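You operate a simulated robot arm through the tools that you are given. There is no shell and no other tool.

Carry out the task below with a simulated robot arm. There is one attempt and no reset: what you move stays moved.

TASK
Wipe the dust off the steel guide rail, then oil it.
Fine: the loom is locked off, leave it so; wipe with the blue rag, oil with the green felt pad from the black oil tub; put both back. A coat counts when it lies all over at full strength: go over it till it gets no stronger. What is to be rubbed or washed off counts as gone when no trace of it is left.
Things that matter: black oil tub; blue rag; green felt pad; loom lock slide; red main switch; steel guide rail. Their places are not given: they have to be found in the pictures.

The check looks at the end state, three seconds after you hand in, the way a careful person would. Anything else that was tipped, shoved, dropped, spilled or broken makes it a failure.

THE ROBOT
A 6-joint arm with a three-finger gripper, fixed in place. Base frame: the origin is on the floor under the middle of its stand, x ahead of it, y to its left, z up. Lengths are in m, angles in degrees, forces in N, time in s.
It reaches about 1.213 m from its shoulder. Its first joint turns from -166.0 to 166.0 degrees. Payload 4.89 kg.
The tool frame sits at the grasp point between the pads (the TCP): z along the fingers, y along the line on which they close. The tips reach 0.03 m beyond it. The gripper opens to 0.164 m; its body begins 0.125 m behind the TCP.
Orientation is told as [roll, pitch, yaw] about the base's x, y, z axes, in that order, counted from this pose: with the fingers straight down and closing along the base's y, the tool's x points along the base's -x, its y along +y and its z along -z.

THE INTERFACE
- The arm moves only by the tool step_arm. Its argument "deltas" is a list of rows, each an object (a shift or turn left out is 0, a gripper value left out holds the last) with "turn": the turn, a rotation vector about the tool's x, y, z in units of 90 degrees (1.0 is 90 degrees), a list of three; "dp": the shift along the tool's x, y, z in units of 500 mm (1.0 is 500 mm), a list of three; "hand": the finger opening in m, from 0 to 0.164. In form: [{"turn": [rx, ry, rz], "dp": [tx, ty, tz], "hand": hand}, ...]. A call has 1 to 20 rows; each row is the pose to reach, as a shift and turn from the pose commanded when the call began, along the tool's axes at that moment. A call with a number of a shift or a turn outside -1 to 1 is refused whole. A row lasts 0.2 s, in which the tool goes at most 0.05 m and 8.6 degrees; a call with a longer step from one row to the next is refused whole, and so is a gripper value outside its range. A pose out of reach is approached as far as the arm can. The call stops where the force on the tool passes 40 N (or 10 N more than at its start, if that is more) or the arm is blocked; 0.2 s more then pass. Each finger travels about 0.108 m/s and halts on what it meets, pressing with about 39 N; the grip force reading is that of the motor and also rises with nothing between the fingers. The clock runs only during rows and for 0.2 s after the last one: add rows that repeat a pose to give the fingers time. The reply holds the time, the measured pose of the TCP, the force on the tool along the base axes, the opening and the grip force, in the units named above and with some noise, with the torque about the TCP (base axes, N m) and any sound that the robot's microphone picked up.
- Cameras (640 x 400 px; columns grow to the right, rows downward): "scene" is fixed at [0.0484, -0.6499, 1.5463]; the picture's right is [0.21, -0.98, 0.00], its down [-0.59, -0.13, -0.80] and it looks along [0.78, 0.17, -0.60] (base axes); focal length 358 px, centre (320, 200). "wrist" rides on the gripper at [0.076, -0.002, -0.152] in the tool frame; the picture's right is [0.02, 1.00, 0.00], its down [-0.88, 0.02, -0.47] and it looks along [-0.47, 0.01, 0.88] (tool axes); focal length 247 px, centre (320, 200).
- get_image(camera): a new picture of that camera. It takes no simulated time.
- raise_lower(by): moves the trunk up (or, below 0, down) by that many m; the arm rides with it, the base frame stays. It gives what a move gives, with no picture.
- probe_pixels(camera, pixels): for up to 12 pixels [column, row] of the newest picture of that camera ("zoom" is the newest enlarged one), the place [x, y, z] in the base frame of the surface seen there, good to about 0.002 m. It takes no simulated time.
- enlarge(camera, box): a new picture of the part [left, top, right, bottom] of that camera's present view, enlarged. It takes no simulated time.
- close_job(): hands the job in; it is judged then, once.

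Unless the task says otherwise, let go and move clear before handing in.

The tools are called after ">>>" as name(argument=value, ...) on one line, values as JSON. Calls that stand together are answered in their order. step_arm: Moves the arm, as the interface text tells. Its arguments: {"type":"object","properties":{"deltas":{"type":"array","items":{"type":"object","properties":{"turn":{"type":"array","items":{"type":"number"}},"dp":{"type":"array","items":{"type":"number"}},"hand":{"type":"number"}}}}},"required":["deltas"]} The other tools are called the same way: raise_lower (by) moves the trunk up or down; get_image (camera) takes a picture; probe_pixels (camera, pixels) gives the place of the surface under pixels of a picture; enlarge (camera, box) takes an enlarged picture of a part of a camera's view; close_job () hands the job in.

At the start:

```text
t: 0.0
eef_pos: [0.4879, -0.4013, 1.2679]
tool_rot: [0.0, 0.0, 0.0]
wrist_force: [0.8, 0.0, -0.2]
ft_torque: [0.0, 0.04, -0.02]
width: 0.1641
grip_force: 0.1
trunk travel left (down, up): [-0.175, 0.215]
```

scene: 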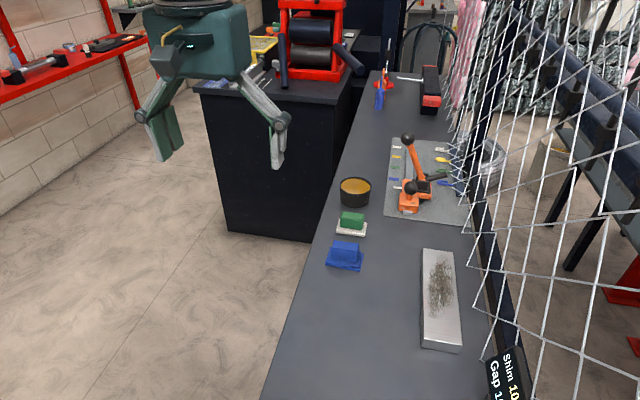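
wrist: 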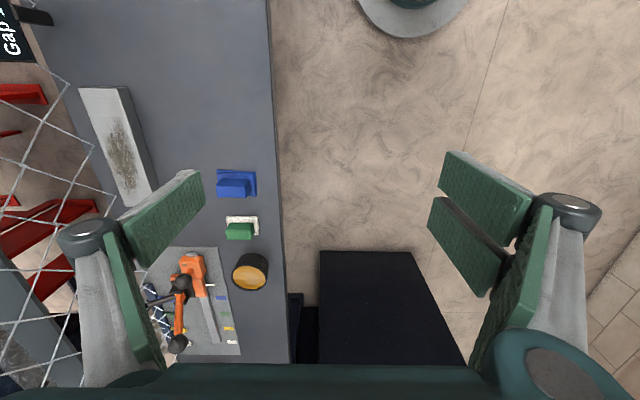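

The scene shows the blue rag near (345,254), the green felt pad near (352,222), the black oil tub near (355,190), and the rail with dust near (440,300). I'll take enlarged views and probe positions.

>>> enlarge(camera="scene", box=[300, 160, 480, 370])

>>> probe_pixels(camera="scene", pixels=[[345, 245], [345, 258], [332, 268], [362, 268], [352, 215], [352, 226], [342, 232], [355, 183], [355, 200], [424, 252], [452, 254], [440, 346]])

>>> enlarge(camera="wrist", box=[60, 60, 300, 360])

```text
1.90 times, centred on (390, 265) of scene
```

zoom: 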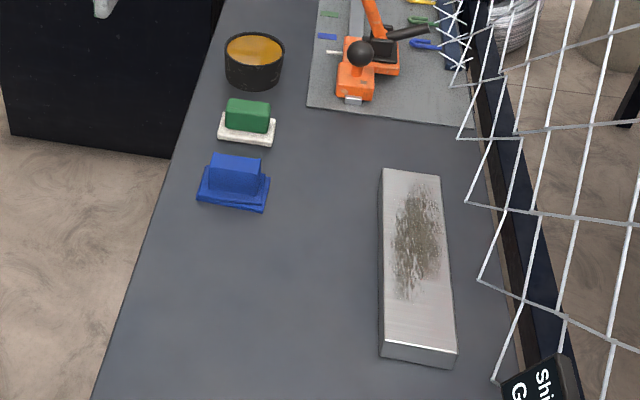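

```text
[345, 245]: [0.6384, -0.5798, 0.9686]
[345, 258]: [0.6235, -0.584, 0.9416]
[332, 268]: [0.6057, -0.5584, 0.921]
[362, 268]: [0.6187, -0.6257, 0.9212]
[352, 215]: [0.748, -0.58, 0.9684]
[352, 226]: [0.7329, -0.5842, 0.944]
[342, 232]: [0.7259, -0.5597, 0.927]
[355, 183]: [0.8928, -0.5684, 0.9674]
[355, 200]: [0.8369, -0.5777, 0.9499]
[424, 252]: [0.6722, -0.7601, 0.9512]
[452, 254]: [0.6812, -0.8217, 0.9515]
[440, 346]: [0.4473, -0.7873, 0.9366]
```

```text
1.33 times, centred on (180, 210) of wrist
```

zoom: 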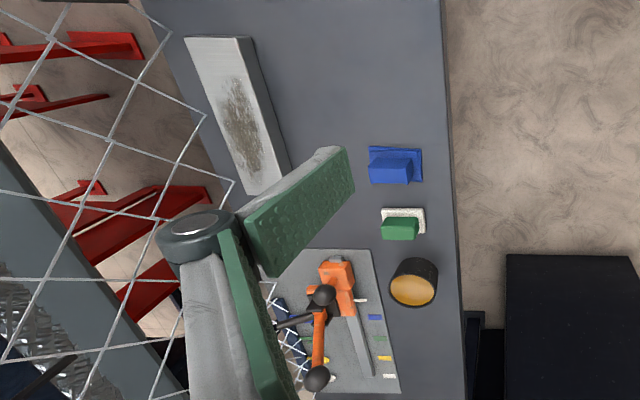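

The rag has a block top near z 0.969, bench at about 0.915, and rail top at about z 0.951. I'll look closer at the rag, pad, tub and other things to avoid.

>>> enlarge(camera="scene", box=[320, 170, 400, 280])

>>> enlarge(camera="scene", box=[340, 50, 480, 220])

>>> enlarge(camera="scene", box=[400, 230, 540, 400])

```text
3.64 times, centred on (360, 225) of scene
```

zoom: 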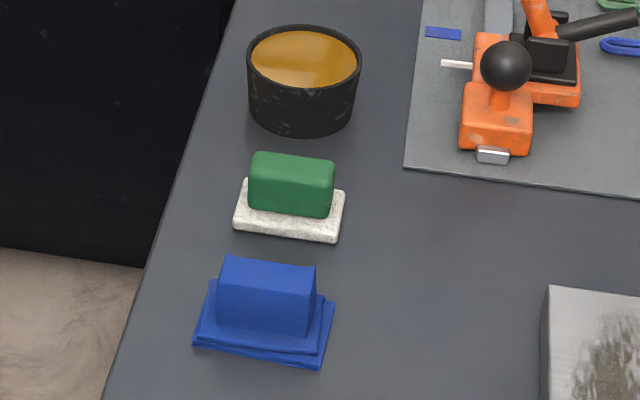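

```text
2.35 times, centred on (410, 135) of scene
```

zoom: 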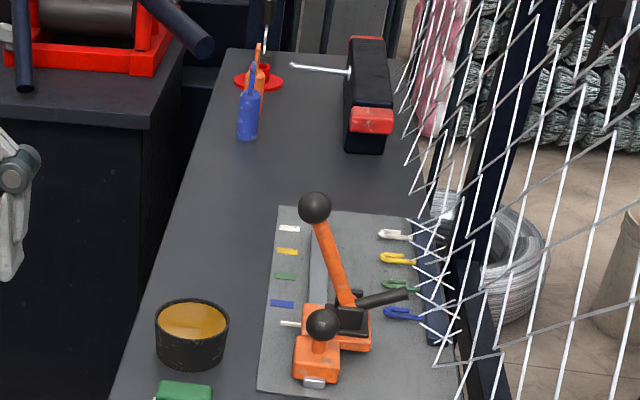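

```text
2.35 times, centred on (470, 315) of scene
```

zoom: 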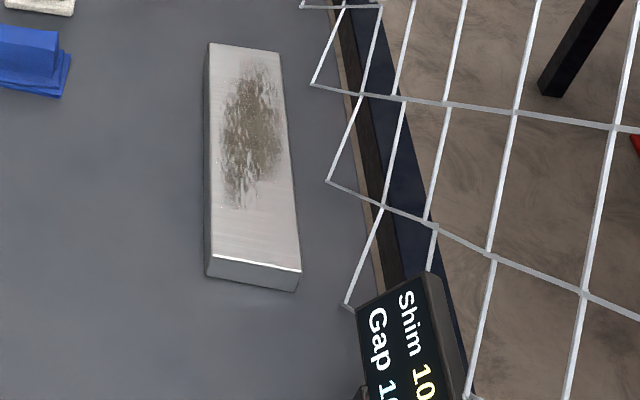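

I'll probe the outline of rag, pad, tub from a zoom.

>>> enlarge(camera="scene", box=[320, 170, 400, 280])

>>> probe_pixels(camera="zoom", pixels=[[228, 262], [312, 270], [220, 300], [308, 305], [222, 325], [308, 335], [198, 345], [318, 365], [332, 302], [212, 285], [265, 285], [160, 380]])

>>> probe_pixels(camera="zoom", pixels=[[258, 157], [330, 163], [253, 180], [328, 190], [252, 204], [328, 213], [237, 222], [335, 238], [341, 195], [246, 185], [290, 172], [290, 225]])

>>> probe_pixels(camera="zoom", pixels=[[305, 26], [305, 88], [250, 58], [358, 58], [305, 45], [305, 75], [270, 60], [340, 60], [305, 132], [252, 100], [355, 105], [305, 35]])

```text
3.64 times, centred on (360, 225) of scene
```

zoom: 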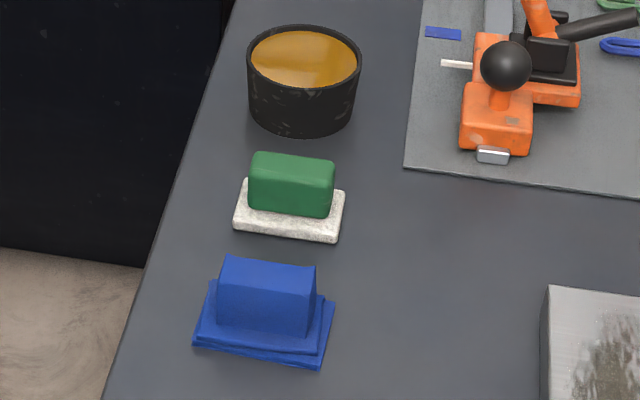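

```text
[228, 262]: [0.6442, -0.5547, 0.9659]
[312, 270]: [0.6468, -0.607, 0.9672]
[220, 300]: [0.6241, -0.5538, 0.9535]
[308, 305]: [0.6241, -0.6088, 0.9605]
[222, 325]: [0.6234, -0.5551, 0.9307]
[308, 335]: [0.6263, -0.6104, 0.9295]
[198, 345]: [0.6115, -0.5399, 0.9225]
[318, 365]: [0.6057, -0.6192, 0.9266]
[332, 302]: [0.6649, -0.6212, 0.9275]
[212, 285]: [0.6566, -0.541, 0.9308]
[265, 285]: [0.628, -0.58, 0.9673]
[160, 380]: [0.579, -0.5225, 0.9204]
```

```text
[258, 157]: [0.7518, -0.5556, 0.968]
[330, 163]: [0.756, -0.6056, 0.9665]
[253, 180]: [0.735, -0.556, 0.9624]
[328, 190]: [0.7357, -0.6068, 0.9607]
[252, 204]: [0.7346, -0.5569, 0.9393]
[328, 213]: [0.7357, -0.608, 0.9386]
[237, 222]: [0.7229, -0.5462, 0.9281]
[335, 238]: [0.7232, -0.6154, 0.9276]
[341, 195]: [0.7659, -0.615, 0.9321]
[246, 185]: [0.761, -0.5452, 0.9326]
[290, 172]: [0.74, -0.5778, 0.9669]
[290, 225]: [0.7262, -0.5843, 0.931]
```

```text
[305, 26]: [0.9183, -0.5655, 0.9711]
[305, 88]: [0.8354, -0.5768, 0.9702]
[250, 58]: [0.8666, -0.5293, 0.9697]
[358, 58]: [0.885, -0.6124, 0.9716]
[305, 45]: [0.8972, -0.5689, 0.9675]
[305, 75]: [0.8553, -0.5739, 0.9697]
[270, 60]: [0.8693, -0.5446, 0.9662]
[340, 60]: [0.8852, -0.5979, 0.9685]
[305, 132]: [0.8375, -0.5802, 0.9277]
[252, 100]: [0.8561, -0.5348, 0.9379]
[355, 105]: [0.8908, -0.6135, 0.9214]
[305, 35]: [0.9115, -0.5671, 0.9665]
```

Bench top is z≈0.920; rag centre about (0.636,-0.581), pad centre about (0.745,-0.581), tub about (0.877,-0.571). Now probing rail corners, the fence and the sign.

>>> enlarge(camera="scene", box=[400, 230, 540, 400])

>>> probe_pixels(camera="zoom", pixels=[[212, 45], [279, 53], [211, 252], [299, 268], [207, 100], [290, 160], [250, 60], [250, 255], [250, 150], [207, 275], [297, 290], [255, 265]])

>>> probe_pixels(camera="zoom", pixels=[[328, 181], [312, 84], [346, 305], [358, 315], [402, 97], [440, 103], [383, 205], [488, 252], [420, 278], [392, 265], [300, 5], [370, 140]])

>>> probe_pixels(camera="scene", pixels=[[408, 138], [400, 200], [395, 215], [472, 180], [460, 230], [478, 250], [466, 105], [500, 60], [505, 360], [488, 367], [520, 390], [430, 175]])

```text
2.35 times, centred on (470, 315) of scene
```

zoom: 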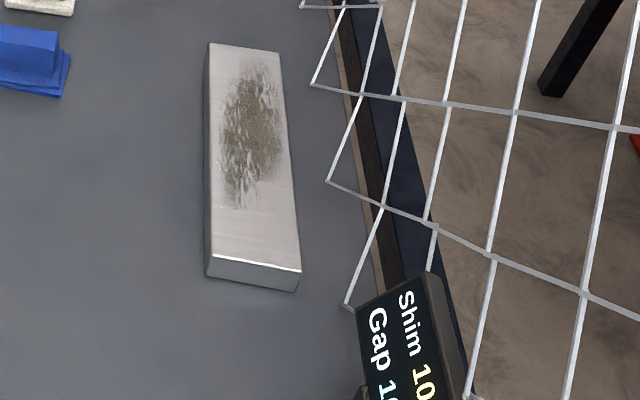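

```text
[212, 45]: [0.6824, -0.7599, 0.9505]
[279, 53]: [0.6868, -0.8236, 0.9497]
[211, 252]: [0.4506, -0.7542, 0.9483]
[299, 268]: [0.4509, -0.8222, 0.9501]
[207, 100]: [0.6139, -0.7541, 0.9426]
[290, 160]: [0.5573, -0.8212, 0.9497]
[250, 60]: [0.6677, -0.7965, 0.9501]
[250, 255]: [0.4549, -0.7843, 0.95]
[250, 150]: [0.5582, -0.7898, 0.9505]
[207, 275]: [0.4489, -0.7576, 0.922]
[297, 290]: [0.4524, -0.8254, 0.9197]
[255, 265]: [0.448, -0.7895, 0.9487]
```

```text
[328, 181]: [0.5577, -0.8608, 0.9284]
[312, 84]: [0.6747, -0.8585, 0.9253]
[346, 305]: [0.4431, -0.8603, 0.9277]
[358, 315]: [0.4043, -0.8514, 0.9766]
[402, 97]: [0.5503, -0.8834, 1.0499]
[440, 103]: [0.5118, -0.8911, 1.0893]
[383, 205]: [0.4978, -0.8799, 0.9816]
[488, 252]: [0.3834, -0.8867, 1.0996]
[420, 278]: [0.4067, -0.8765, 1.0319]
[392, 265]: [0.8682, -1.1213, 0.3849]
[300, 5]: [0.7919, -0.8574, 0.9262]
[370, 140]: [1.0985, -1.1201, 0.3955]
```

```text
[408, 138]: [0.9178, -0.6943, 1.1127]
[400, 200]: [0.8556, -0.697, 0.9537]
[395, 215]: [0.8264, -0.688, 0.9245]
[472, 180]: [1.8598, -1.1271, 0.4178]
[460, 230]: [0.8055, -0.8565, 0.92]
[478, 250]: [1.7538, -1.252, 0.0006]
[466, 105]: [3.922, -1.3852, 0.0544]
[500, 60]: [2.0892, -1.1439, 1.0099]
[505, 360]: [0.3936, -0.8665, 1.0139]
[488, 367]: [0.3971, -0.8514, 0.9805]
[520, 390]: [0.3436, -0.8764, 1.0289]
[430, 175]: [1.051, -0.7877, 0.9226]
```

Rail spans x 0.449–0.685, y −0.755 to −0.823, top z 0.950; fence wires are at y≈−0.86 to −0.89. I need gripper dimensions and the lever's clearance near the tub, so I'll enlarge those areas.

>>> enlarge(camera="scene", box=[120, 0, 310, 180])

>>> probe_pixels(camera="zoom", pixels=[[150, 80], [430, 80], [400, 180], [520, 260], [480, 330], [150, 240], [110, 300], [130, 350], [200, 300], [490, 360], [540, 260], [90, 250]])

>>> enlarge(camera="scene", box=[380, 120, 480, 230])

>>> probe_pixels(camera="zoom", pixels=[[150, 60], [175, 80], [190, 150], [205, 220], [190, 240], [165, 285], [140, 300], [145, 320], [250, 200], [310, 200], [80, 190], [100, 240]])

```text
2.22 times, centred on (215, 90) of scene
```

zoom: 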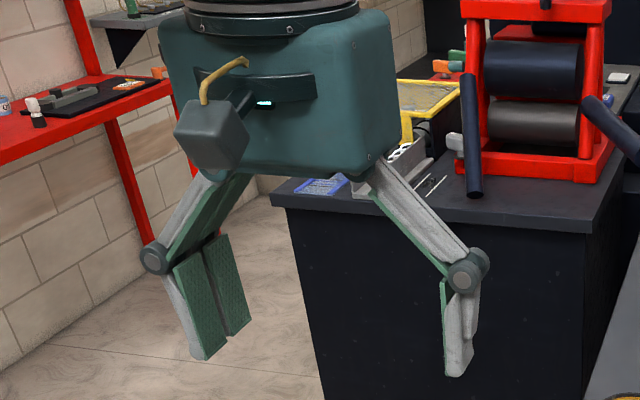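

```text
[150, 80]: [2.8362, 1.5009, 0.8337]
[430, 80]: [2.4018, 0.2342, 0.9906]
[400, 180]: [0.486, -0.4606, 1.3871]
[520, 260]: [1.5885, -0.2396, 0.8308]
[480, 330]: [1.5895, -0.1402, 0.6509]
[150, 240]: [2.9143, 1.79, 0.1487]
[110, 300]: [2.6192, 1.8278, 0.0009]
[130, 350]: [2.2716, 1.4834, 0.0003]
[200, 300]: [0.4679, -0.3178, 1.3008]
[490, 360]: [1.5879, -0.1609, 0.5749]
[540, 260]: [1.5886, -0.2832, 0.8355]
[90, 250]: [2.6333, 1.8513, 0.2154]
```

```text
3.64 times, centred on (430, 175) of scene
```

zoom: 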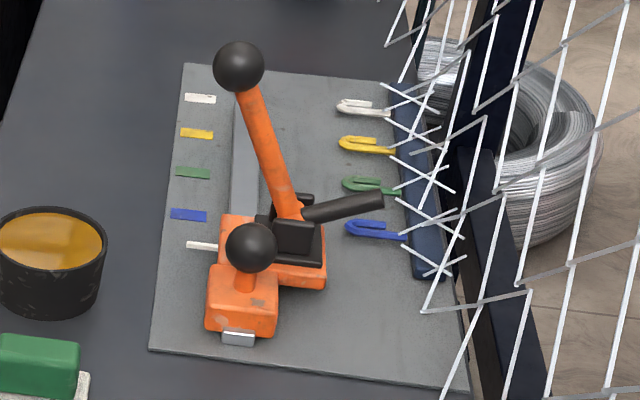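

```text
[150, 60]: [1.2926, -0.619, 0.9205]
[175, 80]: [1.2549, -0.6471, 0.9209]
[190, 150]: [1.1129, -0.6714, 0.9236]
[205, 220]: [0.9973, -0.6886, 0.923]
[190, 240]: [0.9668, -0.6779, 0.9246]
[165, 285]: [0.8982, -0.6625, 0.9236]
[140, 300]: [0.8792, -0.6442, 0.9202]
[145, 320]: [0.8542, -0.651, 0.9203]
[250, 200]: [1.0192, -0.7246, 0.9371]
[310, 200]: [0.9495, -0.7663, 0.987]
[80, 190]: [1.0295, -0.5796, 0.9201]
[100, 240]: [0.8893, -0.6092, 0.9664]
```

The palm is roughly 0.14 m wide with its bottom 0.125 m above the TCP, so it fits by the fence and lever if I stay centred. I'll move above the rag at (0.636,−0.581) and look with the wrist camera.

>>> step_arm(deltas=[{"dp": [-0.037, -0.045, 0.03], "hand": 0.12}, {"dp": [-0.074, -0.09, 0.06], "hand": 0.12}, {"dp": [-0.111, -0.135, 0.1], "hand": 0.12}, {"dp": [-0.148, -0.18, 0.14], "hand": 0.12}, {"dp": [-0.185, -0.225, 0.18], "hand": 0.12}, {"dp": [-0.222, -0.27, 0.22], "hand": 0.12}, {"dp": [-0.259, -0.315, 0.26], "hand": 0.12}, {"dp": [-0.2952, -0.3594, 0.3], "hand": 0.12}, {"dp": [-0.2952, -0.3594, 0.3358], "hand": 0.12}, {"dp": [-0.2952, -0.3594, 0.3358], "hand": 0.12}])

>>> get_image(camera="wrist")

>>> get_image(camera="scene")

```text
t: 2.2
eef_pos: [0.6381, -0.5804, 1.0987]
tool_rot: [0.0, -0.1, 0.0]
wrist_force: [0.3, -0.7, -0.2]
ft_torque: [0.08, 0.07, 0.01]
width: 0.1198
grip_force: 0.1
trunk travel left (down, up): [-0.175, 0.215]
```

```text
taken
```

wrist: 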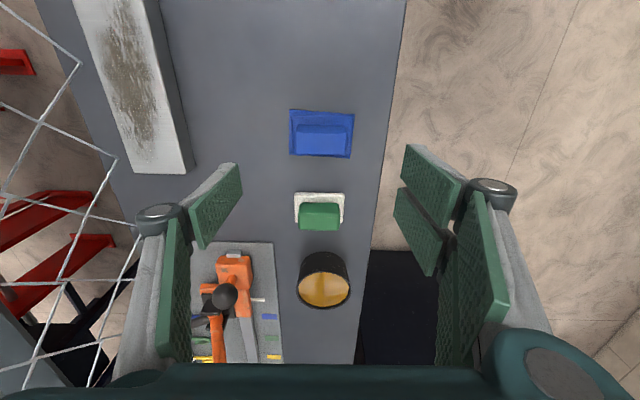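

```text
taken
```

scene: 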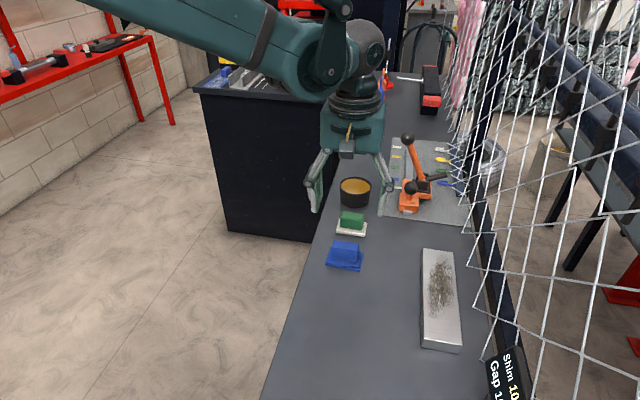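

The wrist view shows the rag at (321,133) straight below the TCP as expected. I'll probe its block corners from above to centre the grip.

>>> enlarge(camera="wrist", box=[270, 90, 370, 310])

>>> probe_pixels(camera="wrist", pixels=[[296, 127], [344, 128], [297, 150], [344, 152], [292, 112], [352, 116], [320, 140], [301, 210], [339, 210], [296, 196], [343, 196], [320, 215]])

>>> probe_pixels(camera="wrist", pixels=[[303, 290], [345, 290], [324, 306], [324, 276], [324, 290], [310, 280], [338, 280], [324, 302], [300, 270], [348, 270], [224, 296], [320, 170]])

```text
1.82 times, centred on (320, 200) of wrist
```

zoom: 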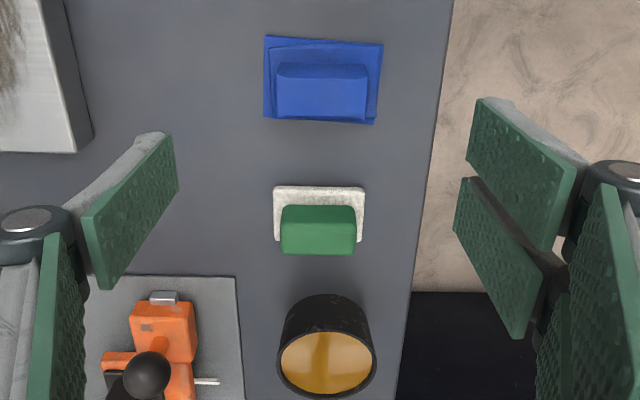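

```text
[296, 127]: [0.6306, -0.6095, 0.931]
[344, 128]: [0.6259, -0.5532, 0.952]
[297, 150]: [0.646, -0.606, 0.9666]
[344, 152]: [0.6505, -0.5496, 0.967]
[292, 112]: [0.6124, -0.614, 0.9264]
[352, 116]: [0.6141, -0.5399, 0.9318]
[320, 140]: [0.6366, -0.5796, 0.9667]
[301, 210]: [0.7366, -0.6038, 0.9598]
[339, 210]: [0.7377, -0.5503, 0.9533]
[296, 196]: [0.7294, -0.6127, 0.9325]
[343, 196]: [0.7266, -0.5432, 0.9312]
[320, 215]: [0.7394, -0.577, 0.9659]
```

```text
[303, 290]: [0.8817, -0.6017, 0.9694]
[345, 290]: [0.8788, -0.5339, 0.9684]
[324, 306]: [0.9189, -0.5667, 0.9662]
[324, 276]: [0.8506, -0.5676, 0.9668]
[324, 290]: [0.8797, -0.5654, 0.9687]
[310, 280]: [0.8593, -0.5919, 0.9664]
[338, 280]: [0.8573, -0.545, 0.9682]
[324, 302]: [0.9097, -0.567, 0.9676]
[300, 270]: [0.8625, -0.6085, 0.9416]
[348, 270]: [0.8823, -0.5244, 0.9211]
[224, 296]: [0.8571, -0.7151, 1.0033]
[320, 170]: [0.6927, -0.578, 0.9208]
```

The block is centred at (0.637,−0.579), x 0.623–0.651, top z 0.967, with the sole top at 0.931. Descending with open fingers to TCP z≈0.968, then checking.

>>> step_arm(deltas=[{"dp": [0.002, 0.003, 0.06], "hand": 0.11}, {"dp": [0.002, 0.003, 0.12], "hand": 0.11}, {"dp": [0.002, 0.003, 0.17], "hand": 0.11}, {"dp": [0.002, 0.003, 0.21], "hand": 0.11}, {"dp": [0.002, 0.003, 0.24], "hand": 0.11}, {"dp": [0.002, 0.003, 0.2614], "hand": 0.11}, {"dp": [0.002, 0.003, 0.2614], "hand": 0.11}])

>>> get_image(camera="wrist")

>>> enlarge(camera="scene", box=[280, 140, 440, 290])

```text
t: 3.8
eef_pos: [0.6341, -0.5782, 0.9688]
tool_rot: [0.1, 0.0, 0.0]
wrist_force: [-0.4, -0.4, 0.7]
ft_torque: [0.02, -0.01, 0.02]
width: 0.1097
grip_force: 0.0
trunk travel left (down, up): [-0.175, 0.215]
```

```text
taken
```

wrist: 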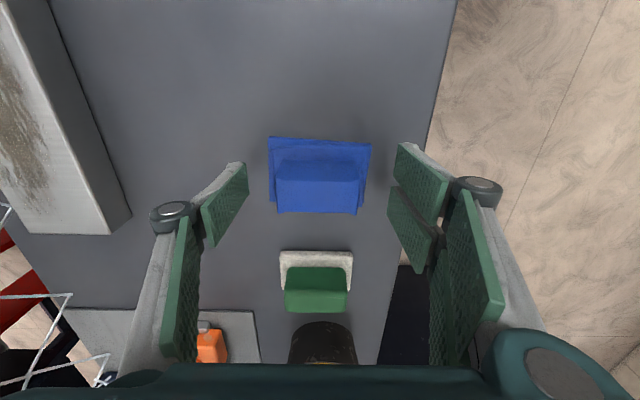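

```text
2.67 times, centred on (360, 215) of scene
```

zoom: 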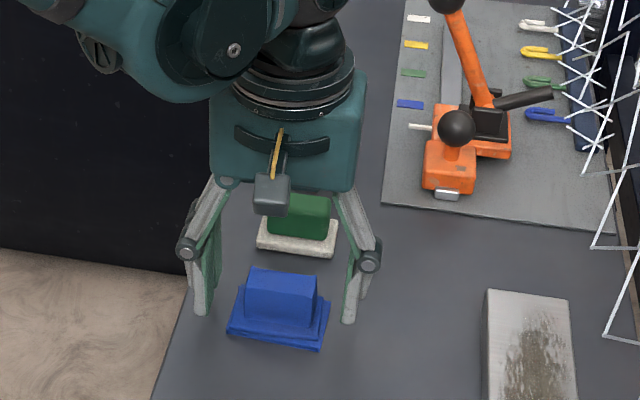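

The fingers straddle the blue block cleanly (wrist view around (320,180)). Closing on it.

>>> step_arm(deltas=[{"hand": 0.08}, {"hand": 0.06}, {"hand": 0.04}, {"hand": 0.03}, {"hand": 0.03}, {"hand": 0.03}])

>>> get_image(camera="wrist")

```text
t: 5.2
eef_pos: [0.6357, -0.5782, 0.9684]
tool_rot: [0.0, -0.1, 0.0]
wrist_force: [-0.1, -0.1, 0.0]
ft_torque: [-0.02, 0.01, -0.03]
width: 0.0589
grip_force: 39.3
trunk travel left (down, up): [-0.175, 0.215]
```

```text
taken
```

wrist: 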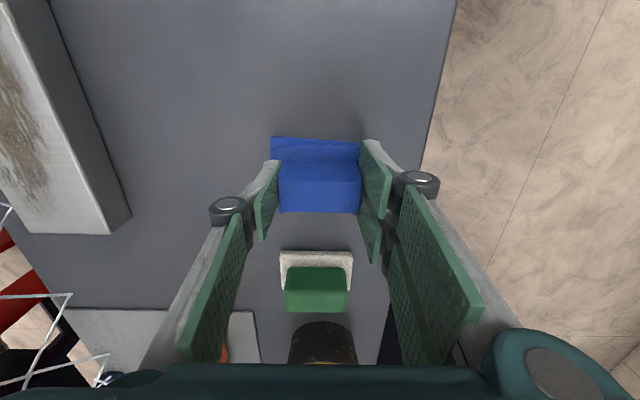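

Grip is firm at width 0.059 m with 39 N. Lifting straight up and carrying the rag over the near end of the rail, staying 1 cm above it.

>>> step_arm(deltas=[{"dp": [0, 0, -0.06], "hand": 0.03}, {"dp": [0, 0, -0.13], "hand": 0.03}, {"dp": [0, 0, -0.19], "hand": 0.03}, {"dp": [0.04, -0.05, -0.19], "hand": 0.03}, {"dp": [0.08, -0.1, -0.19], "hand": 0.03}, {"dp": [0.122, -0.153, -0.19], "hand": 0.03}, {"dp": [0.164, -0.206, -0.19], "hand": 0.03}, {"dp": [0.206, -0.258, -0.19], "hand": 0.03}, {"dp": [0.248, -0.311, -0.19], "hand": 0.03}, {"dp": [0.29, -0.364, -0.19], "hand": 0.03}, {"dp": [0.332, -0.416, -0.19], "hand": 0.03}, {"dp": [0.332, -0.416, -0.19], "hand": 0.03}, {"dp": [0.332, -0.416, -0.13], "hand": 0.03}, {"dp": [0.332, -0.416, -0.08], "hand": 0.03}, {"dp": [0.332, -0.416, -0.08], "hand": 0.03}])

>>> get_image(camera="scene")

>>> get_image(camera="wrist")

```text
t: 8.4
eef_pos: [0.4661, -0.7874, 1.0102]
tool_rot: [0.0, 0.0, 0.1]
wrist_force: [0.5, 0.2, -0.2]
ft_torque: [0.02, 0.0, 0.0]
width: 0.0589
grip_force: 39.1
trunk travel left (down, up): [-0.175, 0.215]
```

```text
taken
```

scene: 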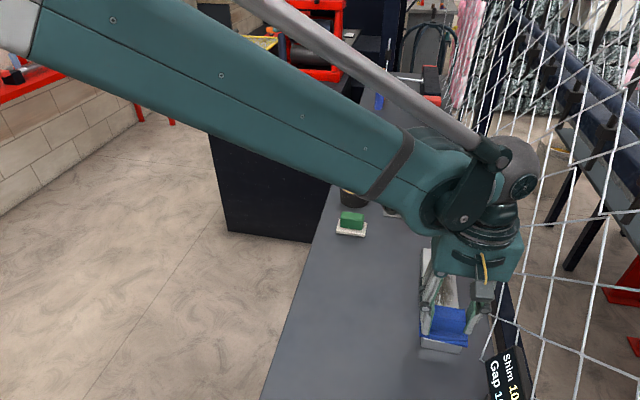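

```text
taken
```

wrist: 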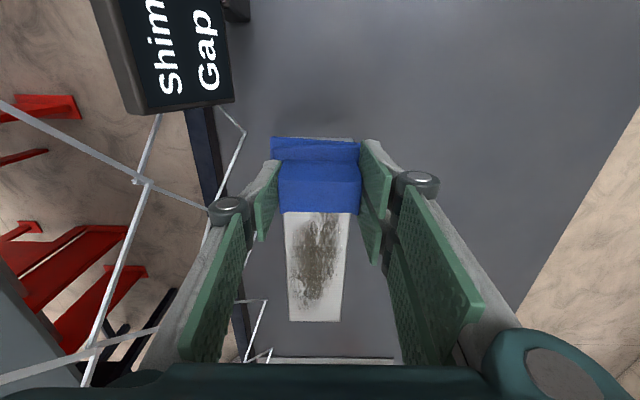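

The rag hovers over the near end of the rail, covering its width (wrist view (320,150)). I'll check clearance between the palm's fence side and the wires before going on.

>>> enlarge(camera="scene", box=[400, 130, 560, 370])

>>> probe_pixels(camera="scene", pixels=[[520, 240], [515, 275], [536, 175], [520, 200], [490, 300], [485, 330], [548, 260], [545, 200], [535, 290], [530, 230], [545, 150], [520, 320]])

```text
1.67 times, centred on (480, 250) of scene
```

zoom: 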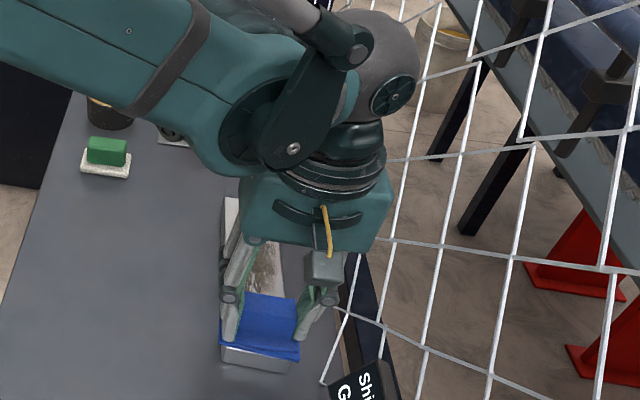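

```text
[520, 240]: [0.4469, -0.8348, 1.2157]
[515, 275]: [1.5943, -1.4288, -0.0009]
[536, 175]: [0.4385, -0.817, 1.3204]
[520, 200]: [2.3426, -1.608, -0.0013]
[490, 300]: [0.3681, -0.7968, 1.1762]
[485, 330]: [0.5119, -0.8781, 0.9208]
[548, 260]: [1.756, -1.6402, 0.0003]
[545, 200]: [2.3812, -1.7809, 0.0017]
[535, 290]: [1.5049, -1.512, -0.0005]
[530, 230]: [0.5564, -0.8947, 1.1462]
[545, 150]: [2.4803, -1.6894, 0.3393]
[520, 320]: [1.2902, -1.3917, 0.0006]
```

Palm edge is at y≈−0.84 while the wires there are at y≈−0.895, so there's about 5 cm of clearance. Lowering gently onto the rail.

>>> step_arm(deltas=[{"dp": [0, 0, 0.006], "hand": 0.03}, {"dp": [0, 0, 0.012], "hand": 0.03}, {"dp": [0, 0, 0.016], "hand": 0.03}, {"dp": [0, 0, 0.018], "hand": 0.03}])

```text
t: 9.4
eef_pos: [0.468, -0.7858, 1.0018]
tool_rot: [0.0, 0.1, 0.0]
wrist_force: [0.4, -0.2, -0.1]
ft_torque: [0.01, 0.0, 0.0]
width: 0.0591
grip_force: 38.8
trunk travel left (down, up): [-0.175, 0.215]
```

No contact yet (z 1.002, force ≈0). Going down in 1 mm steps until I feel the rail.

>>> step_arm(deltas=[{"dp": [0, 0, 0.002], "hand": 0.03}, {"dp": [0, 0, 0.004], "hand": 0.03}, {"dp": [0, 0, 0.006], "hand": 0.03}])

```text
t: 10.2
eef_pos: [0.4681, -0.7863, 0.9991]
tool_rot: [-0.1, -0.1, -0.1]
wrist_force: [6.9, -8.8, 22.1]
ft_torque: [-0.24, -0.33, -0.07]
width: 0.0591
grip_force: 38.8
trunk travel left (down, up): [-0.175, 0.215]
```

Contact: 22 N up. I'll ease off about 0.5 mm and stroke along the rail to the far end at moderate speed, then check force and dust.

>>> step_arm(deltas=[{"dp": [0, 0, -0.001], "hand": 0.03}, {"dp": [-0.03, 0, -0.001], "hand": 0.03}, {"dp": [-0.06, 0, -0.001], "hand": 0.03}, {"dp": [-0.09, 0, -0.001], "hand": 0.03}, {"dp": [-0.12, 0, -0.001], "hand": 0.03}, {"dp": [-0.15, 0, -0.001], "hand": 0.03}, {"dp": [-0.18, 0, -0.001], "hand": 0.03}, {"dp": [-0.21, 0, -0.001], "hand": 0.03}, {"dp": [-0.24, 0, -0.001], "hand": 0.03}, {"dp": [-0.27, 0, -0.001], "hand": 0.03}, {"dp": [-0.3, 0, -0.001], "hand": 0.03}, {"dp": [-0.33, 0, -0.001], "hand": 0.03}, {"dp": [-0.36, 0, -0.001], "hand": 0.03}, {"dp": [-0.39, 0, -0.001], "hand": 0.03}, {"dp": [-0.4, 0, -0.001], "hand": 0.03}])

>>> get_image(camera="scene")

>>> get_image(camera="wrist")

```text
t: 13.4
eef_pos: [0.6683, -0.7856, 0.999]
tool_rot: [0.0, 0.0, 0.0]
wrist_force: [-0.2, -0.4, -1.0]
ft_torque: [-0.05, -0.04, 0.02]
width: 0.0588
grip_force: 39.1
trunk travel left (down, up): [-0.175, 0.215]
```

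```text
taken
```

scene: 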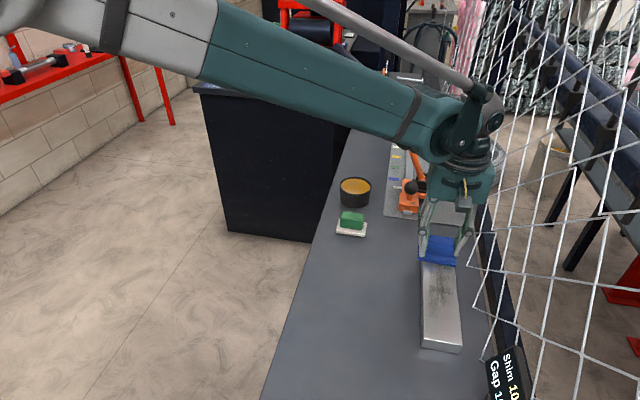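

```text
taken
```

wrist: 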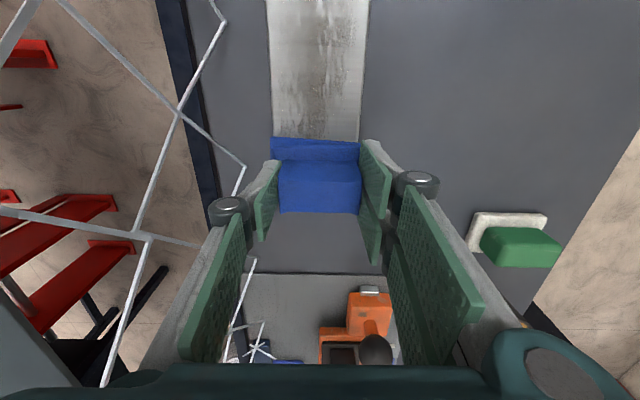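

One stroke removed most of the dust (wrist view (320,60) shows a faint remainder), but force has dropped to ~0. I'll press 1 mm lower and wipe back and forth.

>>> step_arm(deltas=[{"dp": [0, 0, 0.0015], "hand": 0.03}, {"dp": [0.04, 0, 0.002], "hand": 0.03}, {"dp": [0.08, 0, 0.002], "hand": 0.03}, {"dp": [0.12, 0, 0.002], "hand": 0.03}, {"dp": [0.16, 0, 0.002], "hand": 0.03}, {"dp": [0.2, 0, 0.002], "hand": 0.03}, {"dp": [0.24, 0, 0.002], "hand": 0.03}, {"dp": [0.28, 0, 0.002], "hand": 0.03}, {"dp": [0.32, 0, 0.002], "hand": 0.03}, {"dp": [0.36, 0, 0.002], "hand": 0.03}, {"dp": [0.4, 0, 0.002], "hand": 0.03}])

>>> get_image(camera="wrist")

```text
t: 14.8
eef_pos: [0.5736, -0.7877, 0.9978]
tool_rot: [-0.1, 0.0, -0.1]
wrist_force: [-7.1, 1.9, 19.3]
ft_torque: [0.09, 0.35, -0.06]
width: 0.0587
grip_force: 39.6
trunk travel left (down, up): [-0.175, 0.215]
stopped in row 6: the force on the tool passed its limit at 43 N (the readings are from after the stop); the commanded pose is now the measured one
```

```text
taken
```

wrist: 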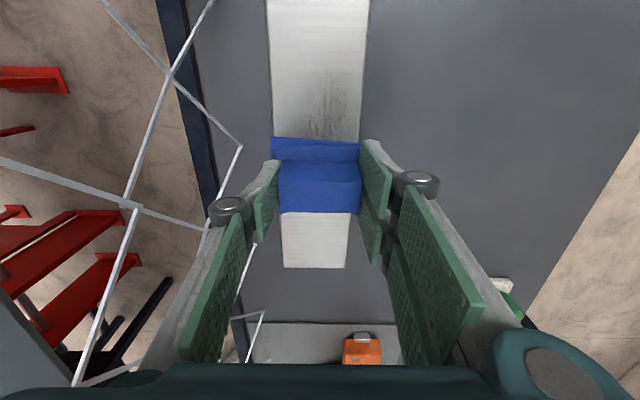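

Wiping with contact clears it well — the portion passed is bright; a residue remains at wrist (320,115). The force limit tripped at 43 N, so I'll ease up 0.3 mm and continue to the near end.

>>> step_arm(deltas=[{"dp": [0.0, 0, -0.0006], "hand": 0.03}, {"dp": [0.04, 0, -0.0006], "hand": 0.03}, {"dp": [0.08, 0, -0.0006], "hand": 0.03}, {"dp": [0.12, 0, -0.0006], "hand": 0.03}, {"dp": [0.16, 0, -0.0006], "hand": 0.03}, {"dp": [0.2, 0, -0.0006], "hand": 0.03}, {"dp": [0.214, 0, -0.0006], "hand": 0.03}])

>>> get_image(camera="wrist")

```text
t: 16.1
eef_pos: [0.4909, -0.7857, 0.9985]
tool_rot: [-0.1, -0.1, 0.0]
wrist_force: [-7.5, 2.9, 20.4]
ft_torque: [0.23, 0.44, -0.02]
width: 0.0591
grip_force: 38.8
trunk travel left (down, up): [-0.175, 0.215]
stopped in row 6: the force on the tool passed its limit at 41 N (the readings are from after the stop); the commanded pose is now the measured one
```

```text
taken
```

wrist: 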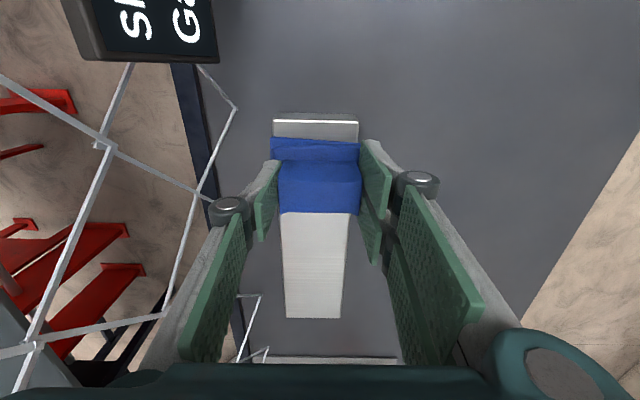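

The rail behind the rag looks clean now. I'll ease up slightly, finish to the near end, then run a return stroke.

>>> step_arm(deltas=[{"dp": [0.0, 0, -0.0008], "hand": 0.03}, {"dp": [0.025, 0, -0.0008], "hand": 0.03}, {"dp": [0.05, 0, -0.0008], "hand": 0.03}, {"dp": [0.05, 0, -0.0008], "hand": 0.03}])

```text
t: 17.1
eef_pos: [0.4683, -0.7855, 0.9981]
tool_rot: [-0.1, -0.1, 0.0]
wrist_force: [6.5, 1.9, 21.0]
ft_torque: [0.13, -0.33, 0.03]
width: 0.0589
grip_force: 38.5
trunk travel left (down, up): [-0.175, 0.215]
```

Steady 21 N at the near end. Now a forward stroke to the far end with a very slight downward slope to keep contact.

>>> step_arm(deltas=[{"dp": [-0.03, 0, -0.0003], "hand": 0.03}, {"dp": [-0.06, 0, -0.0003], "hand": 0.03}, {"dp": [-0.09, 0, -0.0002], "hand": 0.03}, {"dp": [-0.12, 0, -0.0002], "hand": 0.03}, {"dp": [-0.15, 0, -0.0001], "hand": 0.03}, {"dp": [-0.18, 0, -0.0001], "hand": 0.03}, {"dp": [-0.21, 0, 0], "hand": 0.03}, {"dp": [-0.24, 0, 0], "hand": 0.03}, {"dp": [-0.27, 0, 0.0001], "hand": 0.03}, {"dp": [-0.3, 0, 0.0001], "hand": 0.03}, {"dp": [-0.33, 0, 0.0002], "hand": 0.03}, {"dp": [-0.36, 0, 0.0002], "hand": 0.03}, {"dp": [-0.39, 0, 0.0003], "hand": 0.03}, {"dp": [-0.41, 0, 0.0003], "hand": 0.03}])

>>> get_image(camera="wrist")

>>> enlarge(camera="scene", box=[400, 230, 500, 370])

```text
t: 20.1
eef_pos: [0.6718, -0.7849, 0.9977]
tool_rot: [0.1, -0.1, 0.0]
wrist_force: [-4.1, -0.1, 8.5]
ft_torque: [0.09, 0.19, -0.05]
width: 0.059
grip_force: 39.1
trunk travel left (down, up): [-0.175, 0.215]
```

```text
taken
```

wrist: 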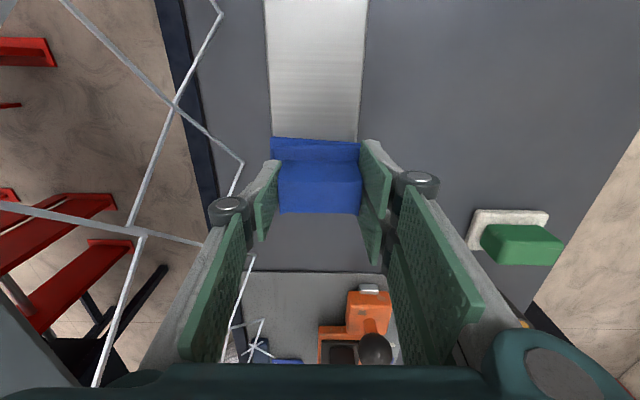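

```text
2.86 times, centred on (450, 300) of scene
```

zoom: 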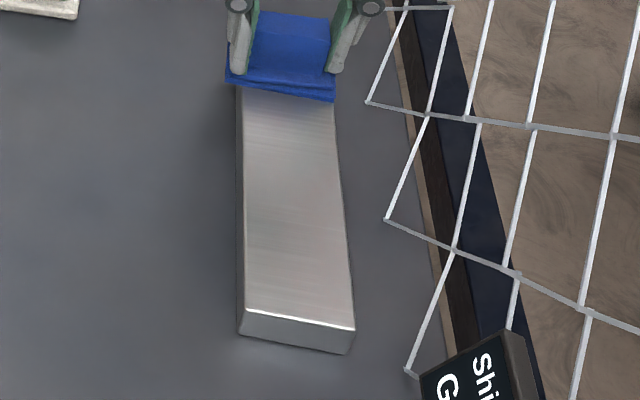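

The rail looks bright with no dust visible. I'll do one more back stroke to make sure no faint trace remains, including near both ends.

>>> step_arm(deltas=[{"dp": [0.03, 0, -0.0001], "hand": 0.03}, {"dp": [0.06, 0, -0.0001], "hand": 0.03}, {"dp": [0.09, 0, -0.0002], "hand": 0.03}, {"dp": [0.12, 0, -0.0003], "hand": 0.03}, {"dp": [0.15, 0, -0.0004], "hand": 0.03}, {"dp": [0.18, 0, -0.0005], "hand": 0.03}, {"dp": [0.21, 0, -0.0006], "hand": 0.03}, {"dp": [0.24, 0, -0.0007], "hand": 0.03}, {"dp": [0.27, 0, -0.0008], "hand": 0.03}, {"dp": [0.3, 0, -0.0009], "hand": 0.03}, {"dp": [0.33, 0, -0.001], "hand": 0.03}, {"dp": [0.36, 0, -0.001], "hand": 0.03}, {"dp": [0.39, 0, -0.001], "hand": 0.03}, {"dp": [0.41, 0, -0.001], "hand": 0.03}])

>>> enlarge(camera="wrist", box=[240, 200, 400, 340])

```text
t: 23.1
eef_pos: [0.4677, -0.7844, 0.9979]
tool_rot: [0.0, 0.0, -0.1]
wrist_force: [1.8, -1.5, 8.1]
ft_torque: [0.05, -0.05, 0.0]
width: 0.0589
grip_force: 38.8
trunk travel left (down, up): [-0.175, 0.215]
```

```text
2.86 times, centred on (320, 270) of wrist
```

zoom: 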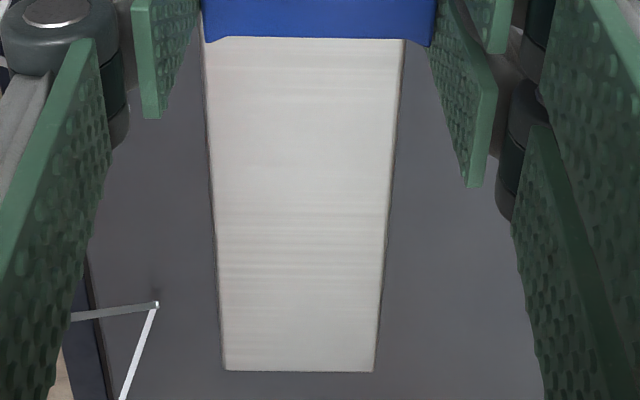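

The rail is clean in the wrist view. Lifting and carrying the rag back to above its original place at (0.635,−0.578).

>>> step_arm(deltas=[{"dp": [0, 0, -0.05], "hand": 0.03}, {"dp": [0, 0, -0.12], "hand": 0.03}, {"dp": [-0.042, 0.052, -0.14], "hand": 0.03}, {"dp": [-0.084, 0.1035, -0.14], "hand": 0.03}, {"dp": [-0.126, 0.155, -0.14], "hand": 0.03}, {"dp": [-0.168, 0.207, -0.14], "hand": 0.03}, {"dp": [-0.21, 0.259, -0.14], "hand": 0.03}, {"dp": [-0.252, 0.3105, -0.14], "hand": 0.03}, {"dp": [-0.294, 0.362, -0.14], "hand": 0.03}, {"dp": [-0.336, 0.414, -0.14], "hand": 0.03}, {"dp": [-0.336, 0.414, -0.14], "hand": 0.03}, {"dp": [-0.336, 0.414, -0.08], "hand": 0.03}, {"dp": [-0.336, 0.414, -0.02], "hand": 0.03}, {"dp": [-0.336, 0.414, 0.02], "hand": 0.03}, {"dp": [-0.336, 0.414, 0.04], "hand": 0.03}, {"dp": [-0.336, 0.414, 0.04], "hand": 0.03}])

>>> get_image(camera="scene")

>>> enlarge(camera="scene", box=[400, 230, 500, 370])

>>> get_image(camera="wrist")

```text
t: 26.5
eef_pos: [0.636, -0.5784, 0.978]
tool_rot: [-0.1, 0.0, 0.0]
wrist_force: [0.0, 0.3, -1.4]
ft_torque: [0.04, 0.02, 0.04]
width: 0.0591
grip_force: 38.7
trunk travel left (down, up): [-0.175, 0.215]
```

```text
taken
```

scene: 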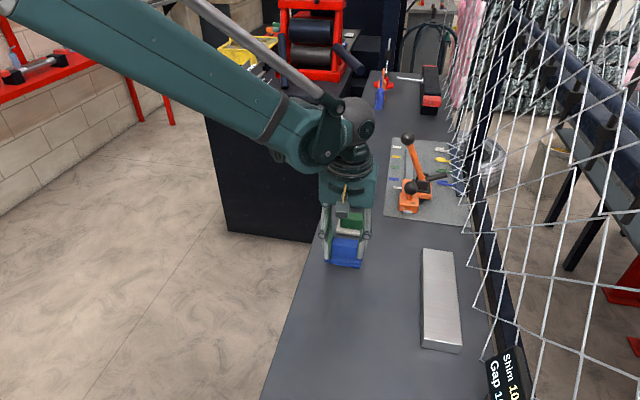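

```text
2.86 times, centred on (450, 300) of scene
```

zoom: 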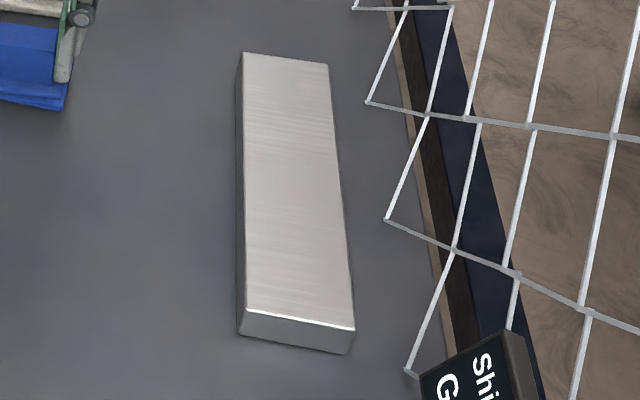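

```text
taken
```

wrist: 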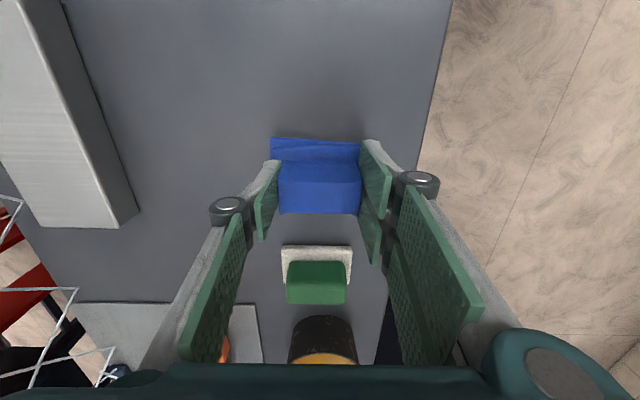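

The rail is clean with no trace. Now lowering the rag the last centimetre in small steps until it touches the bench.

>>> step_arm(deltas=[{"dp": [0, 0, 0.006], "hand": 0.03}, {"dp": [0, 0, 0.012], "hand": 0.03}, {"dp": [0, 0, 0.016], "hand": 0.03}, {"dp": [0, 0, 0.018], "hand": 0.03}])

```text
t: 27.5
eef_pos: [0.6351, -0.5779, 0.9693]
tool_rot: [0.0, -0.1, 0.1]
wrist_force: [0.5, 0.3, -0.1]
ft_torque: [-0.01, -0.02, 0.0]
width: 0.0591
grip_force: 39.1
trunk travel left (down, up): [-0.175, 0.215]
```

>>> step_arm(deltas=[{"dp": [0, 0, 0.001], "hand": 0.03}, {"dp": [0, 0, 0.002], "hand": 0.03}, {"dp": [0, 0, 0.003], "hand": 0.03}])

```text
t: 28.3
eef_pos: [0.6354, -0.5795, 0.9668]
tool_rot: [-0.1, -0.1, 0.0]
wrist_force: [5.2, -3.6, 16.0]
ft_torque: [-0.03, -0.15, -0.04]
width: 0.0587
grip_force: 39.4
trunk travel left (down, up): [-0.175, 0.215]
```

The rag is resting on the bench (16 N). Easing up slightly, opening the fingers, then rising straight up.

>>> step_arm(deltas=[{"dp": [0, 0, -0.001], "hand": 0.05}, {"dp": [0, 0, -0.001], "hand": 0.08}, {"dp": [0, 0, -0.001], "hand": 0.11}, {"dp": [0, 0, -0.001], "hand": 0.11}, {"dp": [0, 0, -0.04], "hand": 0.11}, {"dp": [0, 0, -0.1], "hand": 0.11}, {"dp": [0, 0, -0.17], "hand": 0.11}, {"dp": [0, 0, -0.2], "hand": 0.11}, {"dp": [0, 0, -0.2], "hand": 0.11}])

>>> get_image(camera="wrist")

>>> get_image(camera="scene")

```text
t: 30.3
eef_pos: [0.6341, -0.5807, 1.064]
tool_rot: [-0.1, -0.1, -0.1]
wrist_force: [0.2, 0.1, 1.9]
ft_torque: [-0.03, -0.07, -0.02]
width: 0.1101
grip_force: 0.1
trunk travel left (down, up): [-0.175, 0.215]
```

```text
taken
```

wrist: 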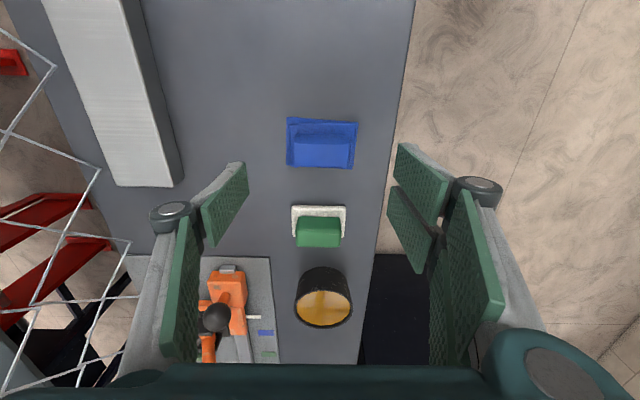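

```text
taken
```

scene: 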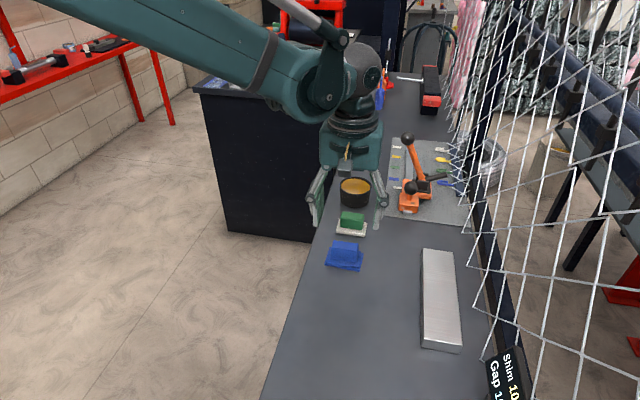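

The rag sits back at its original spot. Next: move above the green pad at (0.745,−0.580).

>>> step_arm(deltas=[{"dp": [-0.05, 0, 0], "hand": 0.11}, {"dp": [-0.1, -0.001, 0], "hand": 0.11}, {"dp": [-0.15, -0.002, 0], "hand": 0.11}, {"dp": [-0.19, -0.003, 0], "hand": 0.11}, {"dp": [-0.22, -0.003, 0], "hand": 0.11}, {"dp": [-0.22, -0.003, 0], "hand": 0.11}])

>>> get_image(camera="wrist")

```text
t: 31.7
eef_pos: [0.7468, -0.5802, 1.0666]
tool_rot: [0.1, -0.2, 0.0]
wrist_force: [0.3, 1.4, -1.0]
ft_torque: [0.0, 0.03, -0.02]
width: 0.1097
grip_force: 0.0
trunk travel left (down, up): [-0.175, 0.215]
```

```text
taken
```

wrist: 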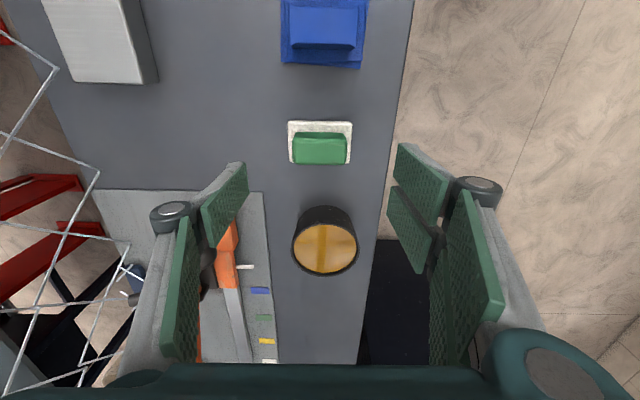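

The pad is at (320,145) and the tub at (325,247) in the wrist view. Probing for exact pad and tub geometry.

>>> enlarge(camera="wrist", box=[270, 110, 380, 290])

>>> probe_pixels(camera="wrist", pixels=[[289, 123], [351, 124], [290, 160], [350, 160], [296, 140], [345, 140], [295, 161], [346, 161], [320, 150], [320, 136], [320, 162], [320, 125]])

>>> probe_pixels(camera="wrist", pixels=[[325, 227], [325, 224], [325, 275], [325, 272], [293, 246], [296, 246], [357, 246], [354, 246], [325, 250], [300, 230], [350, 230], [205, 265]])

```text
2.22 times, centred on (325, 200) of wrist
```

zoom: 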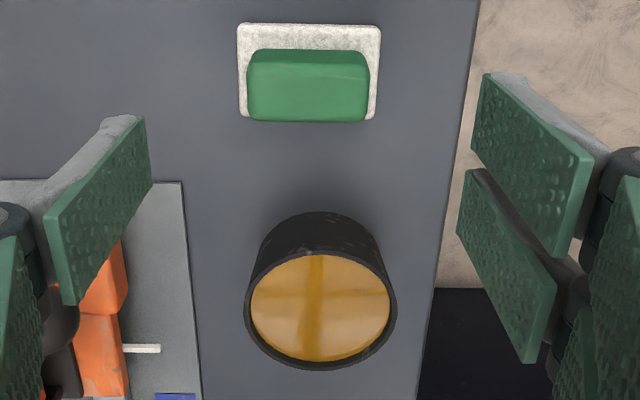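

```text
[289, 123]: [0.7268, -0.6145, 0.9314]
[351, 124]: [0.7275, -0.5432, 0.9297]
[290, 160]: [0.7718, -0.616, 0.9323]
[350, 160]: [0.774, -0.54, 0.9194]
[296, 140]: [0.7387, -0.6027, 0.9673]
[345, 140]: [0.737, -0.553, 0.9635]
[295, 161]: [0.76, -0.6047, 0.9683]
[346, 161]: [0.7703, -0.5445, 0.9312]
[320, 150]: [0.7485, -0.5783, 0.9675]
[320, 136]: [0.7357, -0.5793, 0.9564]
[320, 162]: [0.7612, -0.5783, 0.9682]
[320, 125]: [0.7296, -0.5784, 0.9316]
```

```text
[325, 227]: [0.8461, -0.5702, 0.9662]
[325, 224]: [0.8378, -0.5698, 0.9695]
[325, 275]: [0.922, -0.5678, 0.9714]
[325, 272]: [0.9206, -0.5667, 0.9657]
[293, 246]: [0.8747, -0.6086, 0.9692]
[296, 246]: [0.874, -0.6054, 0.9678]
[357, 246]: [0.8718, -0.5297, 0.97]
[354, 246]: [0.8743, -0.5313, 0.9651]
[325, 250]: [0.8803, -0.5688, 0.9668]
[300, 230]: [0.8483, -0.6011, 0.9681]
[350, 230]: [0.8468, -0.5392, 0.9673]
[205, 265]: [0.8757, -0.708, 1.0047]
```

Pad block is centred at about (0.747,−0.579) with TCP right above; tub centre (0.880,−0.569), rim z 0.970, oil z ≈0.967. Descending onto the pad and closing.

>>> step_arm(deltas=[{"dp": [0, 0.002, 0.06], "hand": 0.11}, {"dp": [0, 0.002, 0.11], "hand": 0.11}, {"dp": [0, 0.002, 0.15], "hand": 0.11}, {"dp": [0, 0.002, 0.18], "hand": 0.11}, {"dp": [0, 0.002, 0.197], "hand": 0.11}, {"dp": [0, 0.002, 0.197], "hand": 0.11}, {"dp": [0, 0.002, 0.197], "hand": 0.08}, {"dp": [0, 0.002, 0.197], "hand": 0.06}, {"dp": [0, 0.002, 0.197], "hand": 0.04}, {"dp": [0, 0.002, 0.197], "hand": 0.03}, {"dp": [0, 0.002, 0.197], "hand": 0.03}, {"dp": [0, 0.002, 0.197], "hand": 0.03}])

>>> get_image(camera="wrist")

```text
t: 34.3
eef_pos: [0.7463, -0.5794, 0.9696]
tool_rot: [0.0, -0.1, 0.0]
wrist_force: [-0.4, -0.2, 0.6]
ft_torque: [-0.01, 0.01, -0.02]
width: 0.0581
grip_force: 38.9
trunk travel left (down, up): [-0.175, 0.215]
```

```text
taken
```

wrist: 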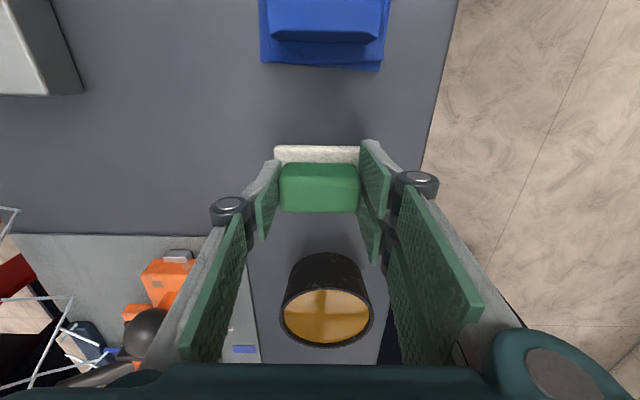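

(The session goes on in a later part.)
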